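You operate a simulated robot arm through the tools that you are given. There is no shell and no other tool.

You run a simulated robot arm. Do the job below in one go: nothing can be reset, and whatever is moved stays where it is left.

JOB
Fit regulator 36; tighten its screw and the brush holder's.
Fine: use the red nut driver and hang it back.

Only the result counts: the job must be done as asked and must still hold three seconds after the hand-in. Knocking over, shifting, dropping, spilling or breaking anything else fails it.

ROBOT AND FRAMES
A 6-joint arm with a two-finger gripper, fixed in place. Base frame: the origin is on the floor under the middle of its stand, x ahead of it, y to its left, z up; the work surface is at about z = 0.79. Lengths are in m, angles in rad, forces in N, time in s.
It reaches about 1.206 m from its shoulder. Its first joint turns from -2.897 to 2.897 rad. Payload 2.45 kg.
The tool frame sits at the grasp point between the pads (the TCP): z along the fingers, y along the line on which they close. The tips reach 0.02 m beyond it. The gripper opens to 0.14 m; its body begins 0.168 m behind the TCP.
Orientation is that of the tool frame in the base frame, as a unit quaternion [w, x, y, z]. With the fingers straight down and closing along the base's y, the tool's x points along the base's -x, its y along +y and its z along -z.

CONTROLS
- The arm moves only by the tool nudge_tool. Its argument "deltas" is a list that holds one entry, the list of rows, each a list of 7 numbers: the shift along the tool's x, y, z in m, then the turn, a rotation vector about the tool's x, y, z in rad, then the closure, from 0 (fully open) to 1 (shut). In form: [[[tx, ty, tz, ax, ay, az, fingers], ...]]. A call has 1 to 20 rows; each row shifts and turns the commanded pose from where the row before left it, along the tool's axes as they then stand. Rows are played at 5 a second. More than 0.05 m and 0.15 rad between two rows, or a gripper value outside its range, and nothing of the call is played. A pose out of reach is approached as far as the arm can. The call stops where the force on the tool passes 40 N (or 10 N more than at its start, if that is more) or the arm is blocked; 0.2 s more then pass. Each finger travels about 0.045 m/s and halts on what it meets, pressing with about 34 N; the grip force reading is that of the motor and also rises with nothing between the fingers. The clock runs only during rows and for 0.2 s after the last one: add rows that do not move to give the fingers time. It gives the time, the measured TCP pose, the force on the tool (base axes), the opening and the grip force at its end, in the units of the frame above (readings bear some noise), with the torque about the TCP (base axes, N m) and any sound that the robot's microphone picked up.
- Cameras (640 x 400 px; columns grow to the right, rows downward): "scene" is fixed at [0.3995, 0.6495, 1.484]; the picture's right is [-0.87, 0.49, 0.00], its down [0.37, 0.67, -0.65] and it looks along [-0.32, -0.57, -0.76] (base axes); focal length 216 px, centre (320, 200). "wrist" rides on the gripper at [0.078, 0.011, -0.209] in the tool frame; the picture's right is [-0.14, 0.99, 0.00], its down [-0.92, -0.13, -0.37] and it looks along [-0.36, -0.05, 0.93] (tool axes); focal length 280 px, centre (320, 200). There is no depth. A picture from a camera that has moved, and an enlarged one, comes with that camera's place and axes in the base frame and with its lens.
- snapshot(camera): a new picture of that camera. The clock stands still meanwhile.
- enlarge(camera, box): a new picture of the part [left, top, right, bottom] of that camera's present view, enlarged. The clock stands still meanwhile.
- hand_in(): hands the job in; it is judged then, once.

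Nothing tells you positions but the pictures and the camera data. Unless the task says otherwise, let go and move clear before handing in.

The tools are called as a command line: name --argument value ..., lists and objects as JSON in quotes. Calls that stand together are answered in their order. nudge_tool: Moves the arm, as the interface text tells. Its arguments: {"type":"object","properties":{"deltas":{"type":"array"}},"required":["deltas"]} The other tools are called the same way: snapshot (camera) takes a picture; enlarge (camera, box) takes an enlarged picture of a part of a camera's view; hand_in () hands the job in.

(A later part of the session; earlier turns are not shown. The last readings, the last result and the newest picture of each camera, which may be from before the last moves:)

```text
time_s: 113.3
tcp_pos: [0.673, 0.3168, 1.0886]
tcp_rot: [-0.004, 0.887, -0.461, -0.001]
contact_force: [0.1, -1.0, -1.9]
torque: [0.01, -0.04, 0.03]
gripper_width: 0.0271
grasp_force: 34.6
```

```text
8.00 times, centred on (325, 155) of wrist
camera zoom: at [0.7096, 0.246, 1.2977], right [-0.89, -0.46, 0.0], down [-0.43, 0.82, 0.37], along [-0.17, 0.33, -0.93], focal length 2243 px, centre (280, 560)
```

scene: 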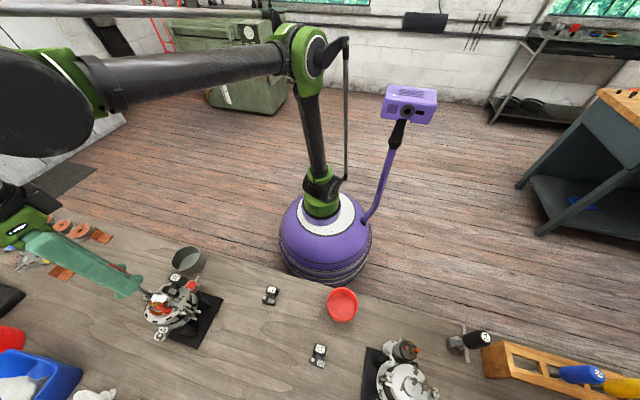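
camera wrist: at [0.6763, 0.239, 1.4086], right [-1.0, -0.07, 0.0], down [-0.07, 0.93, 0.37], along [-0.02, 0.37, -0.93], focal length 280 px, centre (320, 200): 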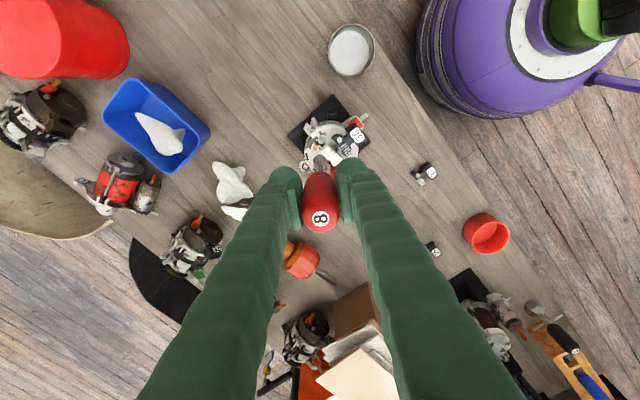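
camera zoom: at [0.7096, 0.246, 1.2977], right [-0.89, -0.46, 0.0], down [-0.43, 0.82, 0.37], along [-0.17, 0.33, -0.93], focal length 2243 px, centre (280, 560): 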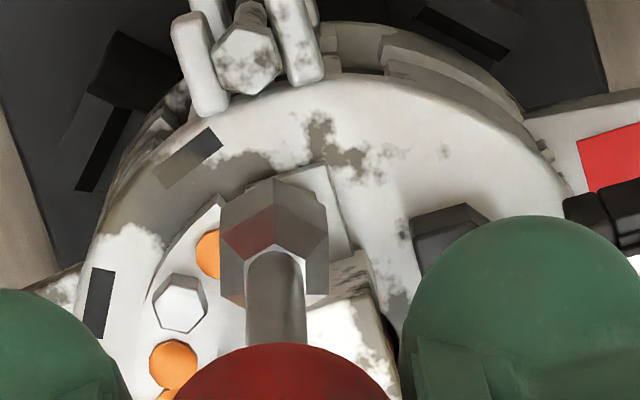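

nudge_tool --deltas '[[[-0.0014, 0.0017, 0, 0, 0, 0, 0.92], [0, 0, 0, 0, 0, -0.15, 0.92], [0, 0, 0, 0, 0, -0.15, 0.92], [0, 0, 0, 0, 0, 0, 0.92], [0, 0, 0, 0, 0, 0, 0.92]]]'

enlarge --camera "wrist" --box '[310, 140, 342, 172]'

```text
time_s: 114.5
tcp_pos: [0.6692, 0.3174, 1.0899]
tcp_rot: [-0.004, 0.946, -0.324, -0.001]
contact_force: [0.4, 0.0, -2.3]
torque: [-0.01, -0.01, -0.04]
gripper_width: 0.0273
grasp_force: 34.3
```

```text
12.50 times, centred on (326, 156) of wrist
camera zoom: at [0.7255, 0.2602, 1.2986], right [-0.71, -0.7, -0.01], down [-0.65, 0.66, 0.37], along [-0.26, 0.27, -0.93], focal length 3505 px, centre (245, 750)
```

zoom: 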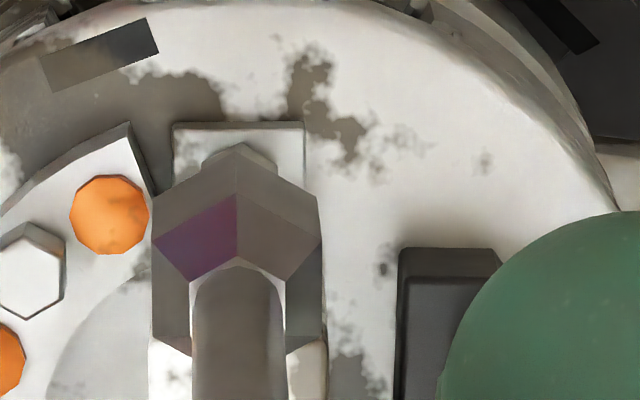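

I need to know whether the screw has already gone down. Checking the brush screw's height from the scene camera as well.

enlarge --camera "scene" --box '[145, 280, 175, 305]'

enlarge --camera "wrist" --box '[316, 145, 336, 165]'

```text
16.00 times, centred on (160, 292) of scene
camera zoom: at [0.3995, 0.6495, 1.484], right [-0.87, 0.49, 0.0], down [0.37, 0.67, -0.65], along [-0.32, -0.57, -0.76], focal length 3455 px, centre (2880, -1280)
```

zoom: 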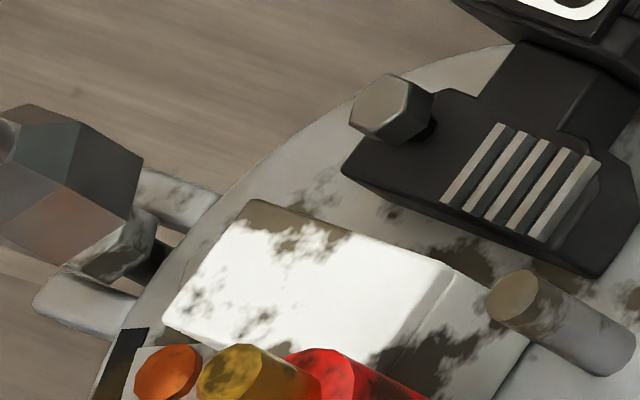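

```text
16.00 times, centred on (326, 155) of wrist
camera zoom: at [0.7255, 0.2602, 1.2986], right [-0.71, -0.7, -0.01], down [-0.65, 0.66, 0.37], along [-0.26, 0.27, -0.93], focal length 4486 px, centre (224, 920)
```

zoom: 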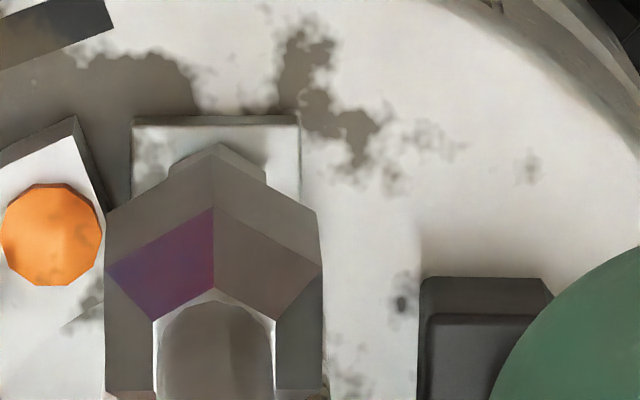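

The hex head that was peeking above the white box earlier is now hidden, so the screw has gone down. The driver may also have shifted in my grip, so I'll check the handle's position against the earlier picture.

enlarge --camera "wrist" --box '[270, 130, 370, 240]'

```text
3.64 times, centred on (320, 185) of wrist
camera zoom: at [0.7255, 0.2602, 1.2986], right [-0.71, -0.7, -0.01], down [-0.65, 0.66, 0.37], along [-0.26, 0.27, -0.93], focal length 1020 px, centre (320, 254)
```

zoom: 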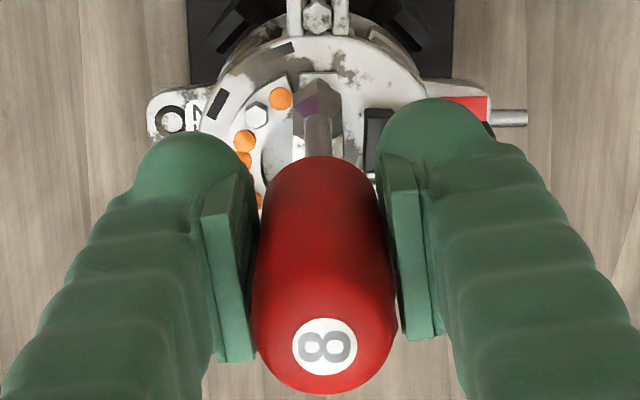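

The driver has tilted about 2° in the grip, so its tip is now close to the tool axis. That explains the missed re-engagement. I'll re-centre using the updated offset and lower again.

nudge_tool --deltas '[[[-0.0017, 0.0002, 0, 0, 0, 0, 0.92], [0, 0, 0.015, 0, 0, 0, 0.92], [0, 0, 0.009, 0, 0, 0, 0.92], [0, 0, 0.004, 0, 0, 0, 0.92], [0, 0, 0.002, 0, 0, 0, 0.92], [0, 0, 0, 0, 0, 0, 0.92]]]'

```text
time_s: 115.9
tcp_pos: [0.6685, 0.3194, 1.0598]
tcp_rot: [-0.004, 0.946, -0.323, -0.001]
contact_force: [-0.1, -1.1, -1.6]
torque: [0.03, 0.0, 0.03]
gripper_width: 0.0271
grasp_force: 33.6
```

nudge_tool --deltas '[[[0, 0, 0.0015, 0, 0, 0, 0.92], [0, 0, 0.001, 0, 0, 0, 0.92], [0, 0, 0, 0, 0, 0, 0.92]]]'

```text
time_s: 116.7
tcp_pos: [0.6682, 0.3193, 1.0568]
tcp_rot: [-0.004, 0.946, -0.323, 0.0]
contact_force: [0.3, -0.2, -0.9]
torque: [0.0, 0.0, 0.0]
gripper_width: 0.027
grasp_force: 33.6
```

Passed the earlier contact height freely, so the socket is over the head. Turning clockwise now.

nudge_tool --deltas '[[[0, 0, 0, 0, 0, 0.15, 0.92], [0, 0, 0, 0, 0, 0.15, 0.92], [0, 0, 0, 0, 0, 0.15, 0.92], [0, 0, 0, 0, 0, 0.15, 0.92], [0, 0, 0, 0, 0, 0.15, 0.92], [0, 0, 0, 0, 0, 0.15, 0.92], [0, 0, 0, 0, 0, 0.15, 0.92], [0, 0, 0, 0, 0, 0.15, 0.92], [0, 0, 0, 0, 0, 0.15, 0.92], [0, 0, 0, 0, 0, 0.15, 0.92]]]'

```text
time_s: 118.9
tcp_pos: [0.6676, 0.3189, 1.0561]
tcp_rot: [0.002, -0.471, 0.882, 0.003]
contact_force: [4.0, 5.2, -2.0]
torque: [0.7, -0.51, 0.03]
gripper_width: 0.027
grasp_force: 34.1
```

nudge_tool --deltas '[[[-0.0014, -0.0002, 0, 0, 0, 0.15, 0.92], [0, 0, 0, 0, 0, 0.15, 0.92], [0, 0, 0, 0, 0, 0.15, 0.92], [0, 0, 0, 0, 0, 0.15, 0.92], [0, 0, 0, 0, 0, 0.15, 0.92], [0, 0, 0, 0, 0, 0.15, 0.92], [0, 0, 0, 0, 0, 0.15, 0.92], [0, 0, 0, 0, 0, 0.15, 0.92]]]'

```text
time_s: 120.7
tcp_pos: [0.6688, 0.3187, 1.0561]
tcp_rot: [0.001, 0.109, 0.994, 0.004]
contact_force: [1.7, 1.1, -0.5]
torque: [0.0, -0.24, -0.01]
gripper_width: 0.0267
grasp_force: 33.4
```

nudge_tool --deltas '[[[0, 0, 0, 0, 0, 0.15, 0.92], [0, 0, 0, 0, 0, 0.15, 0.92], [0, 0, 0, 0, 0, 0.15, 0.92], [0, 0, 0, 0, 0, 0.15, 0.92], [0, 0, 0, 0, 0, 0.15, 0.92], [0, 0, 0, 0, 0, 0.15, 0.92], [0, 0, 0, 0, 0, 0.15, 0.92], [0, 0, 0, 0, 0, 0.15, 0.92], [0, 0, 0, 0, 0, 0.15, 0.92], [0, 0, 0, 0, 0, 0.15, 0.92], [0, 0, 0, 0, 0, 0.15, 0.92], [0, 0, 0, 0, 0, 0, 0.92]]]'

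```text
time_s: 123.3
tcp_pos: [0.6686, 0.3194, 1.0553]
tcp_rot: [-0.002, 0.804, 0.595, 0.003]
contact_force: [0.3, -3.5, -2.0]
torque: [-0.38, -0.04, 0.02]
gripper_width: 0.027
grasp_force: 33.5
```

nudge_tool --deltas '[[[0, 0, -0.01, 0, 0, 0, 0.92], [0, 0, -0.012, 0, 0, 0, 0.92], [0, 0, -0.012, 0, 0, 0, 0.92], [0, 0, 0, 0, 0, 0, 0.92], [0, 0, 0, 0, 0, 0, 0.92]]]'

enlarge --camera "wrist" --box '[310, 140, 342, 172]'

enlarge --camera "scene" --box '[145, 280, 175, 305]'

```text
time_s: 124.5
tcp_pos: [0.6682, 0.3191, 1.0909]
tcp_rot: [-0.002, 0.803, 0.595, 0.002]
contact_force: [-0.2, 0.2, -1.2]
torque: [0.0, -0.01, 0.0]
gripper_width: 0.0271
grasp_force: 34.2
```

```text
12.50 times, centred on (326, 156) of wrist
camera zoom: at [0.7024, 0.391, 1.3007], right [0.91, -0.42, 0.0], down [-0.39, -0.85, 0.36], along [-0.15, -0.33, -0.93], focal length 3505 px, centre (245, 750)
```

zoom: 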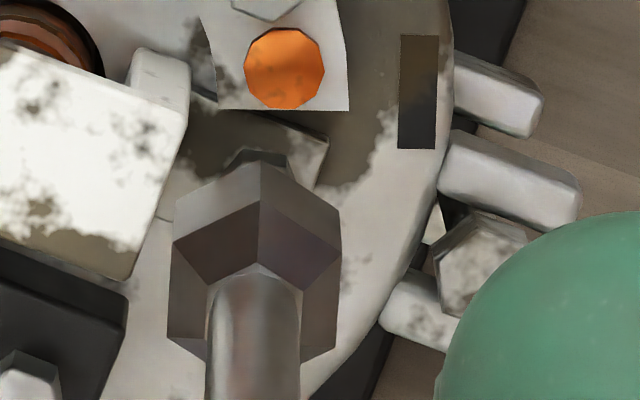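

```text
16.00 times, centred on (160, 292) of scene
camera zoom: at [0.3995, 0.6495, 1.484], right [-0.87, 0.49, 0.0], down [0.37, 0.67, -0.65], along [-0.32, -0.57, -0.76], focal length 3455 px, centre (2880, -1280)
```

zoom: 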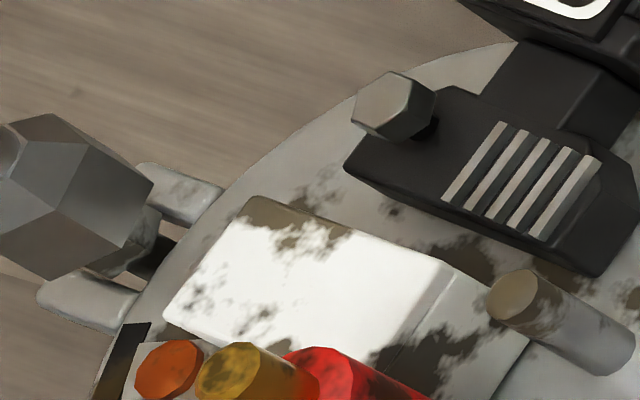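

enlarge --camera "wrist" --box '[316, 144, 336, 164]'

```text
16.00 times, centred on (326, 154) of wrist
camera zoom: at [0.7024, 0.391, 1.3007], right [0.91, -0.42, 0.0], down [-0.39, -0.85, 0.36], along [-0.15, -0.33, -0.93], focal length 4486 px, centre (224, 936)
```

zoom: 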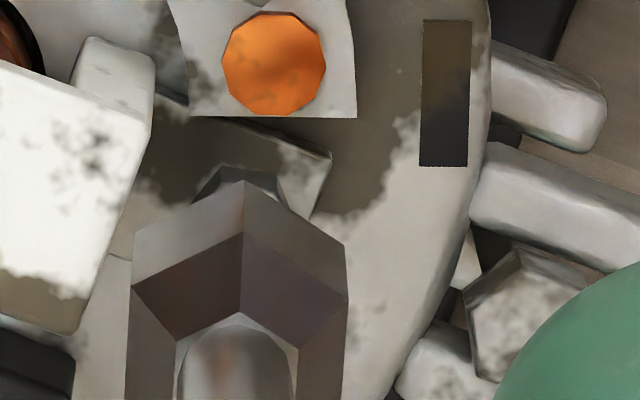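

The hex is now about 30° off from the socket, so in this stroke the screw turned only part-way and then stopped, which would fit it having gone tight. I'll move the driver aside to look at the screw properly.

nudge_tool --deltas '[[[0, 0, -0.03, 0, 0, 0, 0.92], [-0.04, 0, -0.01, 0, 0, 0, 0.92], [-0.03, 0, 0, 0, 0, 0, 0.92], [0, 0, 0, 0, 0, 0, 0.92], [0, 0, 0, 0, 0, 0, 0.92]]]'

enlarge --camera "wrist" --box '[290, 80, 360, 150]'

enlarge --camera "scene" --box '[140, 280, 180, 310]'

```text
time_s: 125.7
tcp_pos: [0.6478, 0.2514, 1.1304]
tcp_rot: [-0.002, 0.802, 0.597, 0.003]
contact_force: [-1.6, 0.4, -1.4]
torque: [0.0, 0.03, 0.0]
gripper_width: 0.0269
grasp_force: 33.8
```

```text
5.71 times, centred on (325, 115) of wrist
camera zoom: at [0.6809, 0.322, 1.3404], right [0.91, -0.42, 0.0], down [-0.39, -0.85, 0.36], along [-0.15, -0.33, -0.93], focal length 1602 px, centre (291, 686)
```

zoom: 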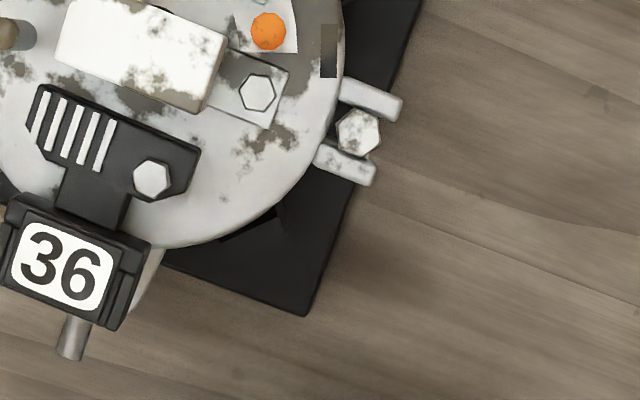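

```text
13.33 times, centred on (160, 295) of scene
camera zoom: at [0.3995, 0.6495, 1.484], right [-0.87, 0.49, 0.0], down [0.37, 0.67, -0.65], along [-0.32, -0.57, -0.76], focal length 2879 px, centre (2453, -1067)
```

zoom: 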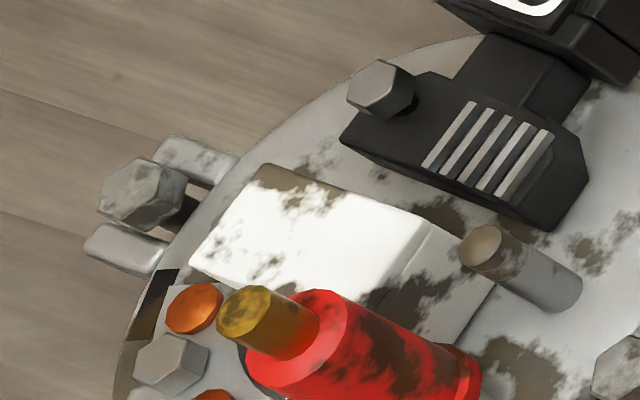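

enlarge --camera "wrist" --box '[305, 85, 335, 115]'

```text
13.33 times, centred on (320, 100) of wrist
camera zoom: at [0.6809, 0.322, 1.3404], right [0.91, -0.42, 0.0], down [-0.39, -0.85, 0.36], along [-0.15, -0.33, -0.93], focal length 3738 px, centre (320, 1533)
```

zoom: 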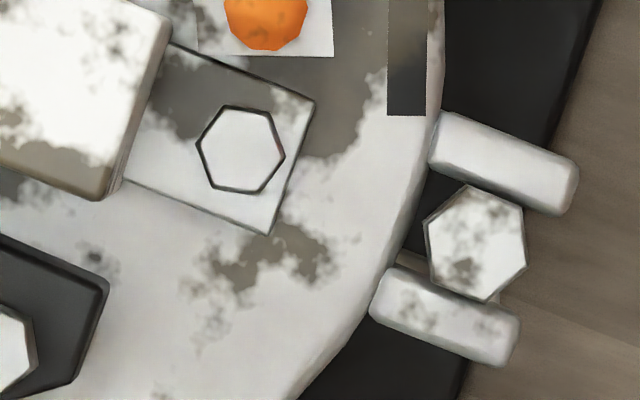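

nudge_tool --deltas '[[[0, 0.042, 0, 0, 0, 0, 0.92], [0, 0.042, 0, 0, 0, 0, 0.92], [0, 0.042, 0, 0, 0, 0, 0.92], [0, 0.042, 0, 0, 0, 0, 0.92], [0, 0.042, 0, 0, 0, 0, 0.92], [0, 0, 0, 0, 0, 0, 0.92], [0, 0, 0, 0, 0, 0, 0.92]]]'

snapshot --camera "wrist"

```text
time_s: 127.3
tcp_pos: [0.8477, 0.1895, 1.1291]
tcp_rot: [-0.002, 0.803, 0.596, 0.003]
contact_force: [-1.0, -0.4, -0.9]
torque: [0.0, 0.0, 0.0]
gripper_width: 0.0268
grasp_force: 33.6
```

```text
taken
camera wrist: at [0.8814, 0.2602, 1.3401], right [0.91, -0.42, 0.0], down [-0.39, -0.85, 0.36], along [-0.15, -0.33, -0.93], focal length 280 px, centre (320, 200)
```

wrist: 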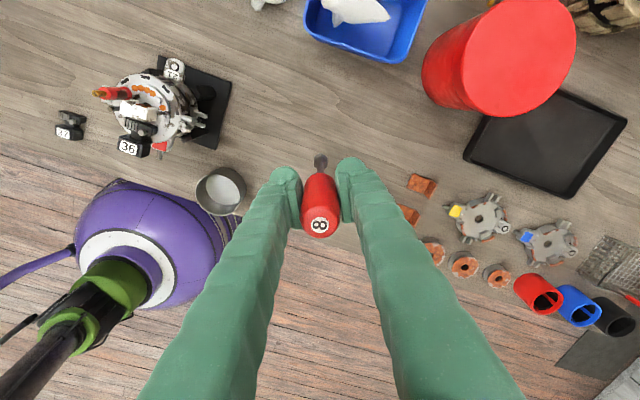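

enlarge --camera "wrist" --box '[105, 65, 205, 165]'

enlarge --camera "wrist" --box '[135, 95, 175, 130]'

```text
4.00 times, centred on (155, 115) of wrist
camera zoom: at [0.8814, 0.2602, 1.3401], right [0.91, -0.42, 0.0], down [-0.39, -0.85, 0.36], along [-0.15, -0.33, -0.93], focal length 1122 px, centre (980, 540)
```

zoom: 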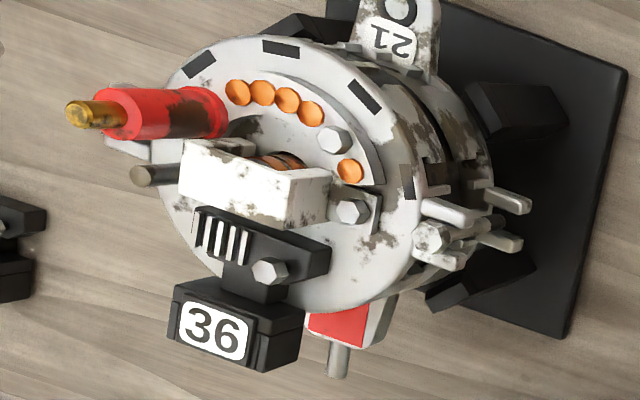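

```text
11.43 times, centred on (155, 112) of wrist
camera zoom: at [0.8814, 0.2602, 1.3401], right [0.91, -0.42, 0.0], down [-0.39, -0.85, 0.36], along [-0.15, -0.33, -0.93], focal length 3204 px, centre (2206, 1200)
```

zoom: 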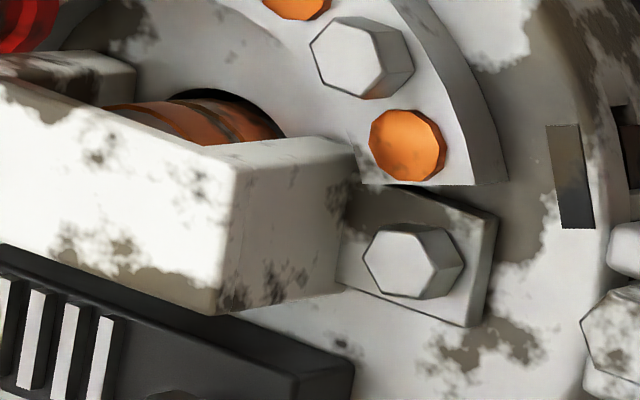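

The brush-holder screw's head is now flush on its tab, like the rectifier's screw, while the regulator's screw still stands proud. Now for the regulator screw: I'll rotate the wrist back for a full clockwise stroke.

nudge_tool --deltas '[[[0, 0, 0, 0, 0, -0.15, 0.92], [0, 0, 0, 0, 0, -0.15, 0.92], [0, 0, 0, 0, 0, -0.15, 0.92], [0, 0, 0, 0, 0, -0.15, 0.92], [0, 0, 0, 0, 0, -0.15, 0.92], [0, 0, 0, 0, 0, -0.15, 0.92], [0, 0, 0, 0, 0, -0.15, 0.92], [0, 0, 0, 0, 0, -0.15, 0.92], [0, 0, 0, 0, 0, -0.15, 0.92], [0, 0, 0, 0, 0, -0.15, 0.92], [0, 0, 0, 0, 0, -0.15, 0.92], [0, 0, 0, 0, 0, -0.15, 0.92], [0, 0, 0, 0, 0, -0.15, 0.92], [0, 0, 0, 0, 0, -0.15, 0.92], [0, 0, 0, 0, 0, -0.15, 0.92], [0, 0, 0, 0, 0, -0.15, 0.92], [0, 0, 0, 0, 0, -0.15, 0.92], [0, 0, 0, 0, 0, -0.15, 0.92], [0, 0, 0, 0, 0, -0.15, 0.92], [0, 0, 0, 0, 0, -0.15, 0.92]]]'

nudge_tool --deltas '[[[0, 0, 0, 0, 0, -0.15, 0.92], [0, 0, 0, 0, 0, -0.15, 0.92], [0, 0, 0, 0, 0, -0.15, 0.92], [0, 0, 0, 0, 0, -0.15, 0.92], [0, 0, 0, 0, 0, -0.15, 0.92], [0, 0, 0, 0, 0, -0.15, 0.92], [0, 0, 0, 0, 0, -0.15, 0.92], [0, 0, 0, 0, 0, -0.15, 0.92], [0, 0, 0, 0, 0, -0.1, 0.92], [0, 0, 0, 0, 0, 0, 0.92]]]'

```text
time_s: 131.5
tcp_pos: [0.8488, 0.1919, 1.1301]
tcp_rot: [0.003, -0.539, 0.843, 0.003]
contact_force: [0.2, 0.4, -1.1]
torque: [0.03, -0.03, 0.0]
gripper_width: 0.0266
grasp_force: 34.2
```

```text
time_s: 133.7
tcp_pos: [0.85, 0.1923, 1.1308]
tcp_rot: [-0.004, 0.938, -0.346, 0.0]
contact_force: [-0.5, 0.5, -2.0]
torque: [-0.02, 0.01, 0.0]
gripper_width: 0.0268
grasp_force: 33.6
```

nudge_tool --deltas '[[[-0.0472, 0.0089, 0, 0, 0, 0, 0.92], [-0.0472, 0.0089, 0, 0, 0, 0, 0.92], [-0.0472, 0.0089, 0, 0, 0, 0, 0.92], [-0.0472, 0.0089, 0, 0, 0, 0, 0.92], [-0.047, 0.0089, 0, 0, 0, 0, 0.92], [0, 0, 0, 0, 0, 0, 0.92], [0, 0, 0, 0, 0, 0, 0.92]]]'

enlarge --camera "wrist" --box '[270, 130, 370, 240]'

enlarge --camera "wrist" --box '[300, 125, 350, 175]'

enlarge --camera "scene" --box '[120, 240, 200, 320]'

```text
time_s: 135.3
tcp_pos: [0.641, 0.3119, 1.1287]
tcp_rot: [-0.004, 0.938, -0.347, 0.0]
contact_force: [0.1, 0.2, -1.1]
torque: [0.01, 0.04, -0.02]
gripper_width: 0.0267
grasp_force: 33.8
```

```text
3.64 times, centred on (320, 185) of wrist
camera zoom: at [0.6933, 0.252, 1.3382], right [-0.75, -0.66, -0.01], down [-0.62, 0.69, 0.37], along [-0.24, 0.28, -0.93], focal length 1020 px, centre (320, 254)
```

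zoom: 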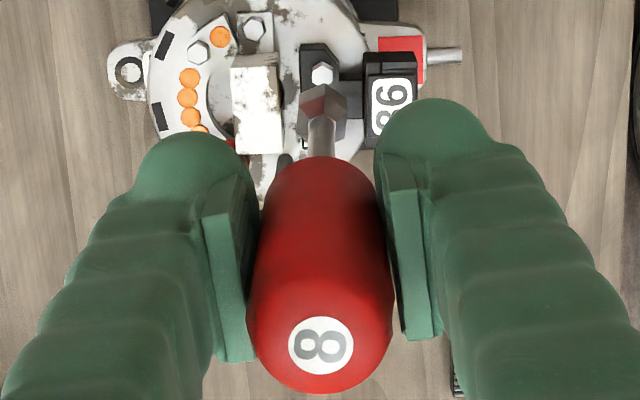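

```text
8.00 times, centred on (325, 150) of wrist
camera zoom: at [0.6933, 0.252, 1.3382], right [-0.75, -0.66, -0.01], down [-0.62, 0.69, 0.37], along [-0.24, 0.28, -0.93], focal length 2243 px, centre (280, 600)
```

zoom: 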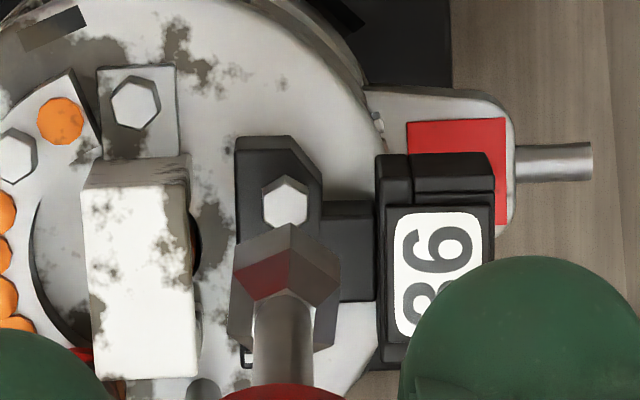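

```text
5.00 times, centred on (160, 280) of scene
camera zoom: at [0.3995, 0.6495, 1.484], right [-0.87, 0.49, 0.0], down [0.37, 0.67, -0.65], along [-0.32, -0.57, -0.76], focal length 1080 px, centre (1120, -200)
```

zoom: 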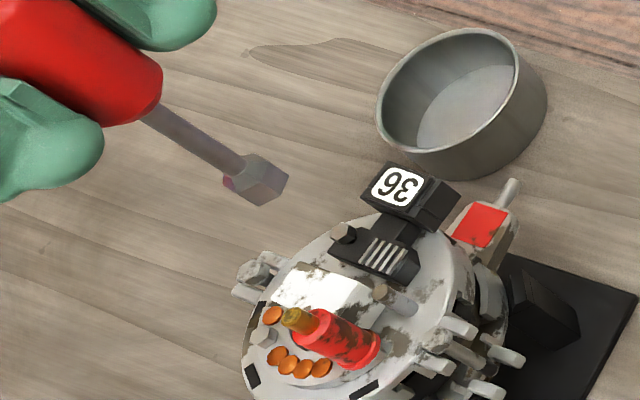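

The socket is almost above the regulator screw. Small correction, then lower to about 1 cm above it.

nudge_tool --deltas '[[[0.0013, -0.0001, 0, 0, 0, 0, 0.92], [0, 0, 0.02, 0, 0, 0, 0.92], [0, 0, 0.02, 0, 0, 0, 0.92], [0, 0, 0, 0, 0, 0, 0.92], [0, 0, 0, 0, 0, 0, 0.92]]]'

enlarge --camera "wrist" --box '[300, 130, 350, 180]'

enlarge --camera "scene" --box '[140, 260, 190, 310]'

```text
time_s: 136.5
tcp_pos: [0.6419, 0.3112, 1.0891]
tcp_rot: [-0.003, 0.938, -0.346, 0.0]
contact_force: [0.5, -0.3, -1.9]
torque: [0.0, 0.02, 0.01]
gripper_width: 0.027
grasp_force: 33.9
```

```text
8.00 times, centred on (325, 155) of wrist
camera zoom: at [0.6944, 0.2503, 1.2986], right [-0.75, -0.66, -0.01], down [-0.62, 0.69, 0.37], along [-0.24, 0.28, -0.93], focal length 2243 px, centre (280, 560)
```

zoom: 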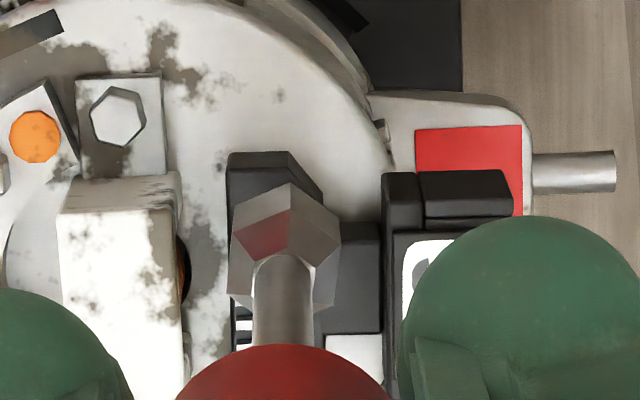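

```text
8.00 times, centred on (165, 285) of scene
camera zoom: at [0.3995, 0.6495, 1.484], right [-0.87, 0.49, 0.0], down [0.37, 0.67, -0.65], along [-0.32, -0.57, -0.76], focal length 1728 px, centre (1560, -480)
```

zoom: 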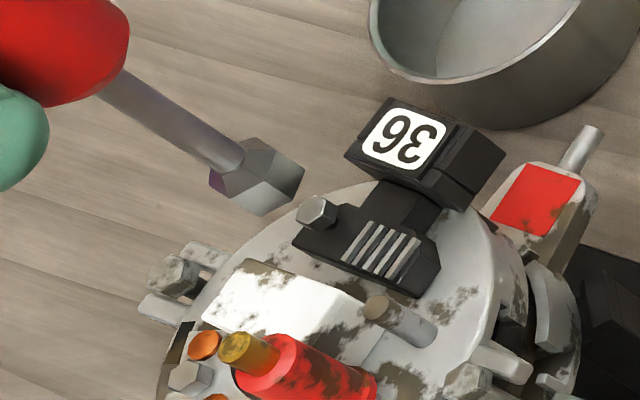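

nudge_tool --deltas '[[[0, 0, 0.005, 0, 0, 0, 0.92], [0, 0, 0.003, 0, 0, 0, 0.92], [0, 0, 0.003, 0, 0, 0, 0.92], [0, 0, 0.002, 0, 0, 0, 0.92], [0, 0, 0, 0, 0, 0, 0.92]]]'

```text
time_s: 137.7
tcp_pos: [0.6424, 0.3107, 1.0769]
tcp_rot: [-0.004, 0.938, -0.347, 0.0]
contact_force: [-0.6, 0.0, -1.3]
torque: [-0.04, 0.03, 0.0]
gripper_width: 0.0266
grasp_force: 34.3
```

nudge_tool --deltas '[[[0, 0, 0.0015, 0, 0, 0, 0.92], [0, 0, 0.0015, 0, 0, 0, 0.92], [0, 0, 0, 0, 0, 0, 0.92]]]'

enlarge --camera "scene" --box '[150, 270, 190, 305]'

```text
time_s: 138.5
tcp_pos: [0.6432, 0.3106, 1.074]
tcp_rot: [-0.004, 0.938, -0.347, 0.0]
contact_force: [-0.8, -0.1, -1.5]
torque: [0.01, 0.01, 0.0]
gripper_width: 0.0267
grasp_force: 33.9
```

```text
11.43 times, centred on (170, 288) of scene
camera zoom: at [0.3995, 0.6495, 1.484], right [-0.87, 0.49, 0.0], down [0.37, 0.67, -0.65], along [-0.32, -0.57, -0.76], focal length 2468 px, centre (2034, -800)
```

zoom: 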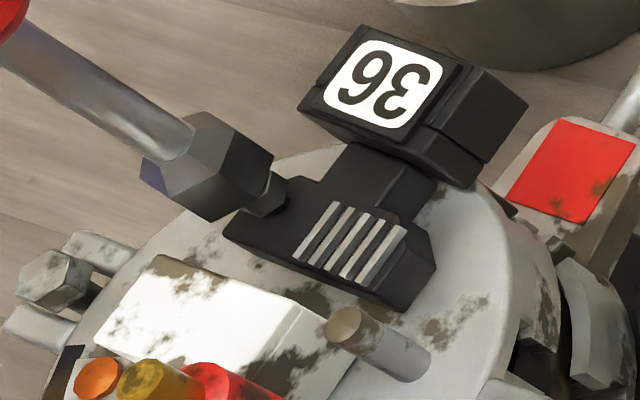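

The socket is concentric with the regulator screw and just starting to cover its head. Lowering a few more millimetres.

nudge_tool --deltas '[[[0, 0, 0.0015, 0, 0, 0, 0.92], [0, 0, 0.0015, 0, 0, 0, 0.92], [0, 0, 0, 0, 0, 0, 0.92]]]'

enlarge --camera "scene" --box '[155, 275, 185, 300]'

```text
time_s: 139.3
tcp_pos: [0.643, 0.3097, 1.0719]
tcp_rot: [-0.004, 0.938, -0.347, -0.001]
contact_force: [1.2, -0.8, 8.3]
torque: [-0.11, -0.23, 0.0]
gripper_width: 0.0269
grasp_force: 33.7
```

```text
16.00 times, centred on (170, 288) of scene
camera zoom: at [0.3995, 0.6495, 1.484], right [-0.87, 0.49, 0.0], down [0.37, 0.67, -0.65], along [-0.32, -0.57, -0.76], focal length 3455 px, centre (2720, -1200)
```

zoom: 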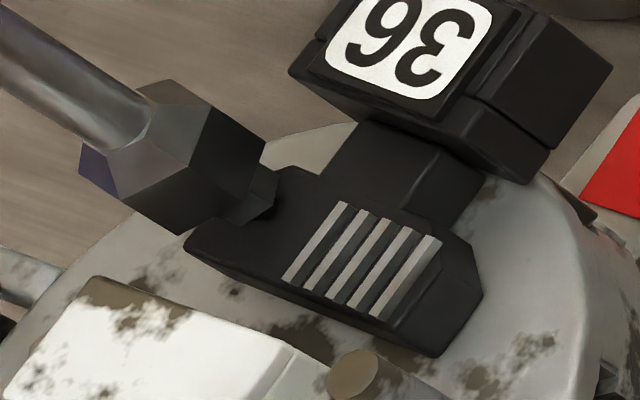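

Light contact at the head's top: just short of slipping over it. I'll back off 3 mm, shift 0.8 mm along tool x, and try again gently.

nudge_tool --deltas '[[[0, 0, -0.003, 0, 0, 0, 0.92], [0.0008, 0, 0, 0, 0, 0, 0.92], [0, 0, 0.0015, 0, 0, 0, 0.92], [0, 0, 0.0015, 0, 0, 0, 0.92], [0, 0, 0, 0, 0, 0, 0.92]]]'

```text
time_s: 140.5
tcp_pos: [0.6432, 0.3096, 1.0725]
tcp_rot: [-0.004, 0.938, -0.347, 0.0]
contact_force: [1.2, -1.0, 16.3]
torque: [-0.02, -0.14, -0.02]
gripper_width: 0.0267
grasp_force: 33.4
```

nudge_tool --deltas '[[[0, 0, -0.003, 0, 0, 0, 0.92], [-0.0018, 0, 0, 0, 0, 0, 0.92], [0, 0, 0.0015, 0, 0, 0, 0.92], [0, 0, 0.0015, 0, 0, 0, 0.92], [0, 0, 0, 0, 0, 0, 0.92]]]'

```text
time_s: 141.7
tcp_pos: [0.6416, 0.3115, 1.0727]
tcp_rot: [-0.003, 0.938, -0.347, 0.0]
contact_force: [-0.4, 1.0, 14.8]
torque: [0.18, 0.05, -0.02]
gripper_width: 0.0266
grasp_force: 33.8
```

nudge_tool --deltas '[[[0, 0, -0.003, 0, 0, 0, 0.92], [0, -0.0014, 0, 0, 0, 0, 0.92], [0, 0, 0.0015, 0, 0, 0, 0.92], [0, 0, 0.0015, 0, 0, 0, 0.92], [0, 0, 0, 0, 0, 0, 0.92]]]'

enlarge --camera "scene" --box '[155, 275, 185, 300]'

```text
time_s: 142.9
tcp_pos: [0.6429, 0.312, 1.0724]
tcp_rot: [-0.004, 0.938, -0.346, -0.001]
contact_force: [2.3, -1.2, 12.4]
torque: [-0.14, -0.26, 0.02]
gripper_width: 0.0268
grasp_force: 34.5
```

```text
16.00 times, centred on (170, 288) of scene
camera zoom: at [0.3995, 0.6495, 1.484], right [-0.87, 0.49, 0.0], down [0.37, 0.67, -0.65], along [-0.32, -0.57, -0.76], focal length 3455 px, centre (2720, -1200)
```

zoom: 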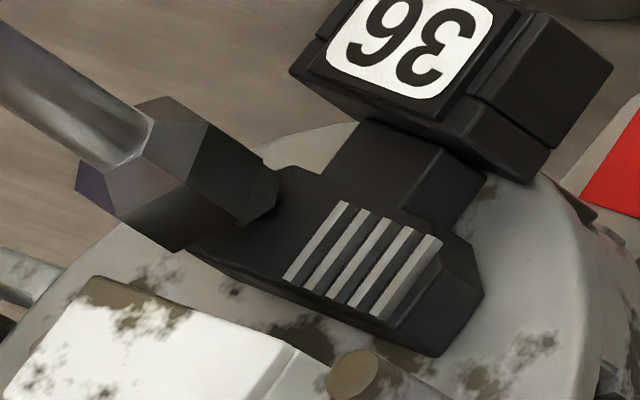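

The contact persists, so I'll lift and measure the screw and socket at two heights to solve the alignment properly.

nudge_tool --deltas '[[[0, 0, -0.02, 0, 0, 0, 0.92], [0, 0, -0.02, 0, 0, 0, 0.92], [0, 0, -0.01, 0, 0, 0, 0.92], [0, 0, 0, 0, 0, 0, 0.92], [0, 0, 0, 0, 0, 0, 0.92]]]'

enlarge --camera "wrist" --box '[310, 135, 342, 167]'

nudge_tool --deltas '[[[0, 0, -0.03, 0, 0, 0, 0.92], [0, 0, -0.02, 0, 0, 0, 0.92], [0, 0, 0, 0, 0, 0, 0.92], [0, 0, 0, 0, 0, 0, 0.92]]]'

enlarge --camera "wrist" --box '[310, 125, 342, 157]'

```text
time_s: 144.1
tcp_pos: [0.6418, 0.3127, 1.1222]
tcp_rot: [-0.004, 0.938, -0.346, -0.002]
contact_force: [-0.1, 0.0, -0.8]
torque: [0.02, 0.01, -0.02]
gripper_width: 0.0266
grasp_force: 34.5
```

```text
12.50 times, centred on (326, 151) of wrist
camera zoom: at [0.6948, 0.2515, 1.331], right [-0.75, -0.66, -0.01], down [-0.62, 0.69, 0.37], along [-0.24, 0.28, -0.93], focal length 3505 px, centre (245, 812)
```

zoom: 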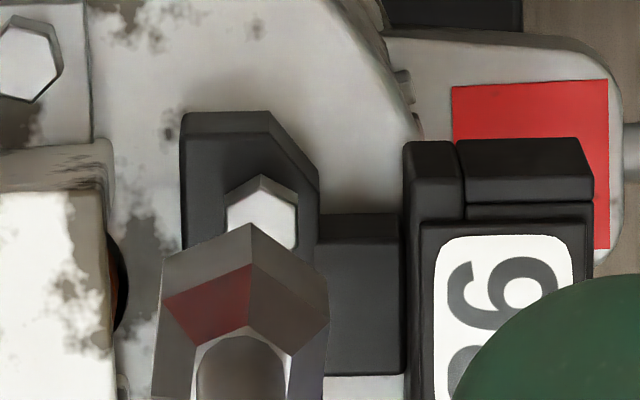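

```text
time_s: 145.1
tcp_pos: [0.6423, 0.3094, 1.1717]
tcp_rot: [-0.004, 0.938, -0.347, 0.0]
contact_force: [-0.1, 0.1, -1.3]
torque: [0.01, 0.02, 0.01]
gripper_width: 0.0268
grasp_force: 34.3
```

```text
12.50 times, centred on (326, 141) of wrist
camera zoom: at [0.6951, 0.2503, 1.3803], right [-0.75, -0.66, -0.01], down [-0.62, 0.69, 0.37], along [-0.24, 0.28, -0.93], focal length 3505 px, centre (245, 938)
```

zoom: 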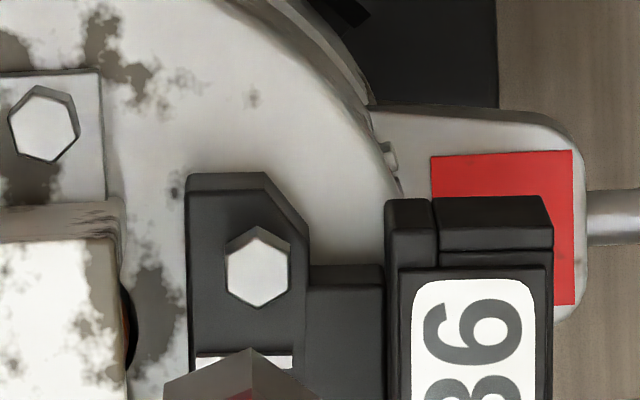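

I can measure sideways offsets in the camera precisely, so I'll take a second look with the wrist turned 90°. That gives the other axis unambiguously.

nudge_tool --deltas '[[[0, 0, 0, 0, 0, 0.1428, 0.92], [0, 0, 0, 0, 0, 0.1428, 0.92], [0, 0, 0, 0, 0, 0.1428, 0.92], [0, 0, 0, 0, 0, 0.1428, 0.92], [0, 0, 0, 0, 0, 0.1428, 0.92], [0, 0, 0, 0, 0, 0.1428, 0.92], [0, 0, 0, 0, 0, 0.1428, 0.92], [0, 0, 0, 0, 0, 0.1428, 0.92], [0, 0, 0, 0, 0, 0.1428, 0.92], [0, 0, 0, 0, 0, 0.1428, 0.92], [0, 0, 0, 0, 0, 0.1428, 0.92], [0, 0, 0, 0, 0, 0, 0.92], [0, 0, 0, 0, 0, 0, 0.92]]]'

enlarge --camera "wrist" --box '[310, 125, 342, 157]'

enlarge --camera "wrist" --box '[300, 125, 350, 175]'

```text
time_s: 147.9
tcp_pos: [0.6421, 0.3104, 1.1706]
tcp_rot: [0.003, -0.418, 0.909, 0.003]
contact_force: [-0.4, 0.5, -0.9]
torque: [0.0, -0.02, -0.01]
gripper_width: 0.0266
grasp_force: 33.4
```

```text
12.50 times, centred on (326, 141) of wrist
camera zoom: at [0.5837, 0.2578, 1.3805], right [-0.66, 0.75, 0.0], down [0.7, 0.61, 0.37], along [0.28, 0.25, -0.93], focal length 3505 px, centre (245, 938)
```

zoom: 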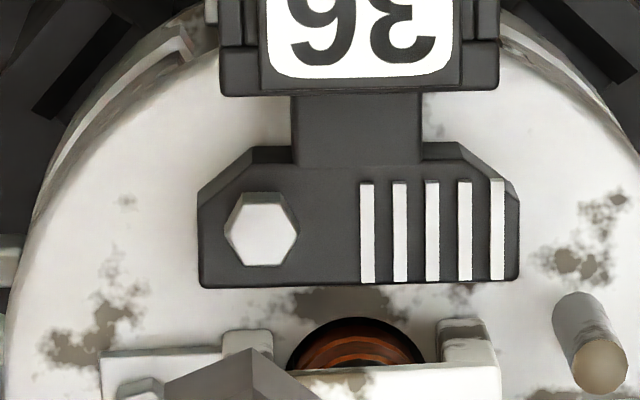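

```text
8.00 times, centred on (325, 150) of wrist
camera zoom: at [0.5837, 0.2578, 1.3805], right [-0.66, 0.75, 0.0], down [0.7, 0.61, 0.37], along [0.28, 0.25, -0.93], focal length 2243 px, centre (280, 600)
```

zoom: 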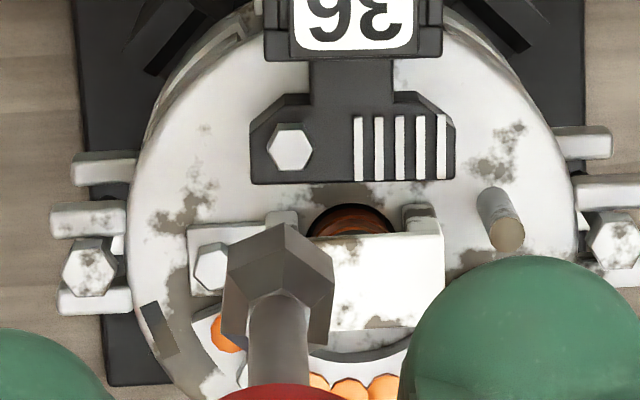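

Both views agree now: I need to shift (-1.6, +1.8) mm in the earlier frame. It also confirms the regulator is nicely square and centred on the slip ring. I'll rotate back, apply the shift and descend.

nudge_tool --deltas '[[[0, 0, 0, 0, 0, -0.1428, 0.92], [0, 0, 0, 0, 0, -0.1428, 0.92], [0, 0, 0, 0, 0, -0.1428, 0.92], [0, 0, 0, 0, 0, -0.1428, 0.92], [0, 0, 0, 0, 0, -0.1428, 0.92], [0, 0, 0, 0, 0, -0.1428, 0.92], [0, 0, 0, 0, 0, -0.1428, 0.92], [0, 0, 0, 0, 0, -0.1428, 0.92], [0, 0, 0, 0, 0, -0.1428, 0.92], [0, 0, 0, 0, 0, -0.1428, 0.92], [0, 0, 0, 0, 0, -0.1428, 0.92], [-0.0016, 0.0018, 0, 0, 0, 0, 0.92], [0, 0, 0.03, 0, 0, 0, 0.92], [0, 0, 0.03, 0, 0, 0, 0.92], [0, 0, 0.02, 0, 0, 0, 0.92], [0, 0, 0.012, 0, 0, 0, 0.92], [0, 0, 0, 0, 0, 0, 0.92]]]'

enlarge --camera "scene" --box '[155, 275, 185, 300]'

```text
time_s: 151.5
tcp_pos: [0.6411, 0.313, 1.0786]
tcp_rot: [-0.004, 0.938, -0.346, 0.0]
contact_force: [0.6, 0.0, -1.5]
torque: [-0.01, 0.02, 0.0]
gripper_width: 0.0266
grasp_force: 34.3
```

```text
16.00 times, centred on (170, 288) of scene
camera zoom: at [0.3995, 0.6495, 1.484], right [-0.87, 0.49, 0.0], down [0.37, 0.67, -0.65], along [-0.32, -0.57, -0.76], focal length 3455 px, centre (2720, -1200)
```

zoom: 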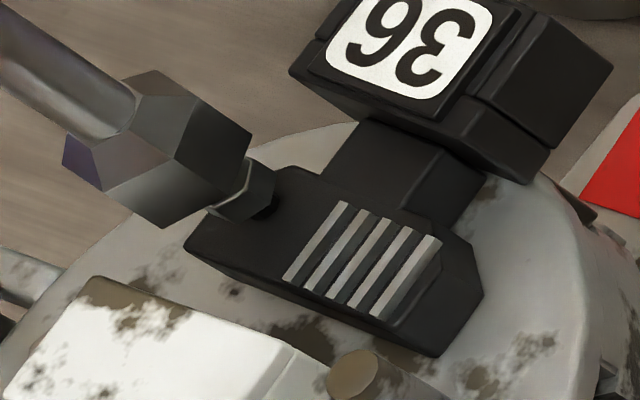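

nudge_tool --deltas '[[[0, 0, 0.003, 0, 0, 0, 0.92], [0, 0, 0.002, 0, 0, 0, 0.92], [0, 0, 0.0015, 0, 0, 0, 0.92], [0, 0, 0, 0, 0, 0, 0.92]]]'

```text
time_s: 152.5
tcp_pos: [0.6396, 0.3118, 1.0731]
tcp_rot: [-0.005, 0.938, -0.347, -0.001]
contact_force: [0.9, -0.4, 0.2]
torque: [0.0, -0.03, -0.02]
gripper_width: 0.0266
grasp_force: 34.0
```

nudge_tool --deltas '[[[0, 0, 0.0015, 0, 0, 0, 0.92], [0, 0, 0.0015, 0, 0, 0, 0.92], [0, 0, 0, 0, 0, 0, 0.92]]]'

enlarge --camera "scene" --box '[155, 275, 185, 300]'

```text
time_s: 153.3
tcp_pos: [0.6409, 0.3119, 1.0701]
tcp_rot: [-0.004, 0.938, -0.347, 0.0]
contact_force: [0.2, 0.3, -0.4]
torque: [0.0, 0.03, 0.01]
gripper_width: 0.0266
grasp_force: 34.3
```

```text
16.00 times, centred on (170, 288) of scene
camera zoom: at [0.3995, 0.6495, 1.484], right [-0.87, 0.49, 0.0], down [0.37, 0.67, -0.65], along [-0.32, -0.57, -0.76], focal length 3455 px, centre (2720, -1200)
```

zoom: 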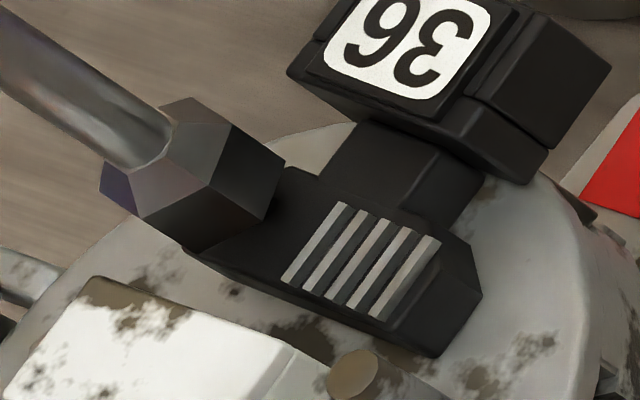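

The socket is now fully over the regulator screw's head, just above the flange, with no side force. Turning clockwise about the tip.

nudge_tool --deltas '[[[0, 0.0002, 0, 0, 0, 0.15, 0.92], [0, 0.0002, 0, 0, 0, 0.15, 0.92], [0, 0.0002, 0, 0, 0, 0.15, 0.92], [0, 0.0002, 0, 0, 0, 0.15, 0.92], [0, 0.0002, 0, 0, 0, 0.15, 0.92], [0, 0.0002, 0, 0, 0, 0.15, 0.92], [0, 0, 0, 0, 0, 0, 0.92]]]'

enlarge --camera "scene" --box '[155, 275, 185, 300]'

```text
time_s: 154.9
tcp_pos: [0.6387, 0.3121, 1.0711]
tcp_rot: [0.003, -0.694, 0.72, 0.001]
contact_force: [-0.2, -0.6, -1.8]
torque: [0.01, -0.02, 0.01]
gripper_width: 0.0267
grasp_force: 34.4
```

```text
16.00 times, centred on (170, 288) of scene
camera zoom: at [0.3995, 0.6495, 1.484], right [-0.87, 0.49, 0.0], down [0.37, 0.67, -0.65], along [-0.32, -0.57, -0.76], focal length 3455 px, centre (2720, -1200)
```

zoom: 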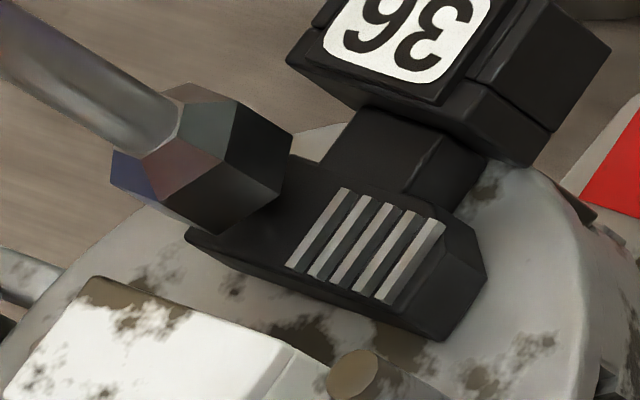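

The regulator crept about 1.5–2 mm outward with the socket, because my rotation-centre compensation was slightly off. That is actually toward the nominal position I'd estimated. I'll use the corrected centre and continue in short bursts, watching it.

nudge_tool --deltas '[[[-0.00015, 0, 0, 0, 0, 0.15, 0.92], [-0.00015, 0, 0, 0, 0, 0.15, 0.92], [-0.00015, 0, 0, 0, 0, 0.15, 0.92], [-0.00015, 0, 0, 0, 0, 0.15, 0.92], [0, 0, 0, 0, 0, 0, 0.92]]]'

enlarge --camera "scene" --box '[155, 275, 185, 300]'

```text
time_s: 156.1
tcp_pos: [0.64, 0.311, 1.069]
tcp_rot: [0.003, -0.449, 0.893, 0.004]
contact_force: [0.0, 0.2, -1.1]
torque: [-0.02, 0.01, 0.0]
gripper_width: 0.0266
grasp_force: 34.1
```

```text
16.00 times, centred on (170, 288) of scene
camera zoom: at [0.3995, 0.6495, 1.484], right [-0.87, 0.49, 0.0], down [0.37, 0.67, -0.65], along [-0.32, -0.57, -0.76], focal length 3455 px, centre (2720, -1200)
```

zoom: 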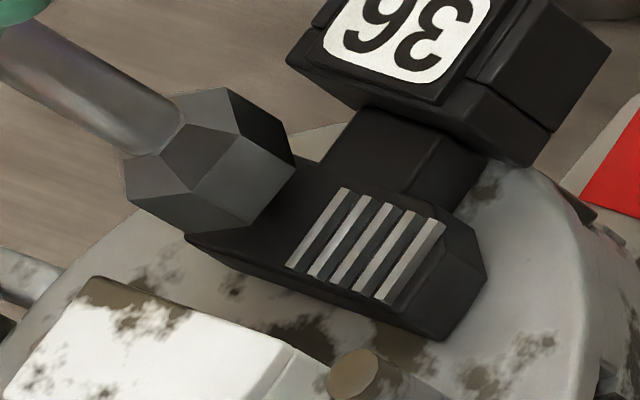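

The regulator holds still now. Continuing.

nudge_tool --deltas '[[[-0.00015, 0, 0, 0, 0, 0.15, 0.92], [-0.00015, 0, 0, 0, 0, 0.15, 0.92], [-0.00015, 0, 0, 0, 0, 0.15, 0.92], [-0.00015, 0, 0, 0, 0, 0.15, 0.92], [-0.00015, 0, 0, 0, 0, 0.15, 0.92], [-0.00015, 0, 0, 0, 0, 0.15, 0.92], [-0.00015, 0, 0, 0, 0, 0.15, 0.92], [-0.00015, 0, 0, 0, 0, 0.15, 0.92], [0, 0, 0, 0, 0, 0, 0.92]]]'

enlarge --camera "scene" --box '[155, 275, 185, 300]'

```text
time_s: 158.1
tcp_pos: [0.6401, 0.3134, 1.0688]
tcp_rot: [0.001, 0.133, 0.991, 0.004]
contact_force: [0.5, -0.6, -0.3]
torque: [-0.07, 0.03, -0.02]
gripper_width: 0.0269
grasp_force: 34.0
```

```text
16.00 times, centred on (170, 288) of scene
camera zoom: at [0.3995, 0.6495, 1.484], right [-0.87, 0.49, 0.0], down [0.37, 0.67, -0.65], along [-0.32, -0.57, -0.76], focal length 3455 px, centre (2720, -1200)
```

zoom: 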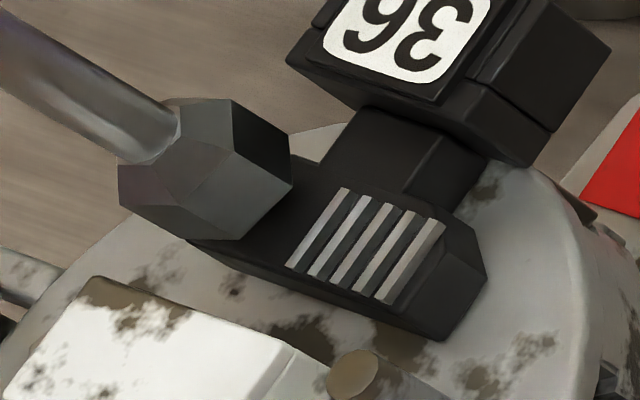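

nudge_tool --deltas '[[[-0.00015, 0, 0, 0, 0, 0.15, 0.92], [-0.00015, 0, 0, 0, 0, 0.15, 0.92], [-0.00015, 0, 0, 0, 0, 0.15, 0.92], [-0.00015, 0, 0, 0, 0, 0.15, 0.92], [-0.00015, 0, 0, 0, 0, 0.15, 0.92], [-0.00015, 0, 0, 0, 0, 0.15, 0.92], [-0.00015, 0, 0, 0, 0, 0.15, 0.92], [-0.00015, 0, 0, 0, 0, 0.15, 0.92], [-0.00015, 0, 0, 0, 0, 0.15, 0.92], [-0.00015, 0, 0, 0, 0, 0.15, 0.92], [-0.00015, 0, 0, 0, 0, 0.15, 0.92], [-0.00015, 0, 0, 0, 0, 0.15, 0.92], [0, 0, 0, 0, 0, 0, 0.92]]]'

enlarge --camera "scene" --box '[155, 275, 185, 300]'

```text
time_s: 160.9
tcp_pos: [0.6405, 0.3111, 1.0698]
tcp_rot: [-0.003, 0.859, 0.512, 0.002]
contact_force: [-0.3, -1.5, -1.2]
torque: [-0.1, 0.07, 0.01]
gripper_width: 0.0268
grasp_force: 34.3
```

```text
16.00 times, centred on (170, 288) of scene
camera zoom: at [0.3995, 0.6495, 1.484], right [-0.87, 0.49, 0.0], down [0.37, 0.67, -0.65], along [-0.32, -0.57, -0.76], focal length 3455 px, centre (2720, -1200)
```

zoom: 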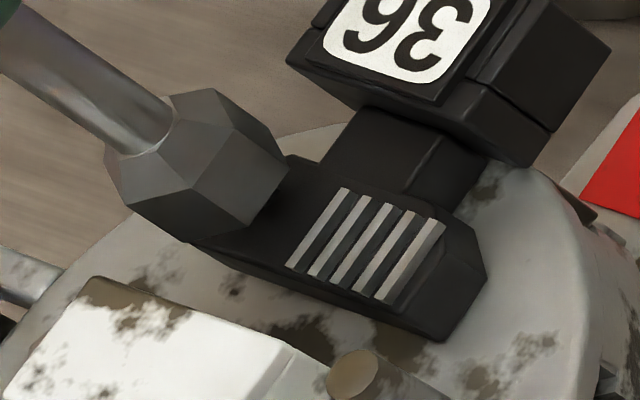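

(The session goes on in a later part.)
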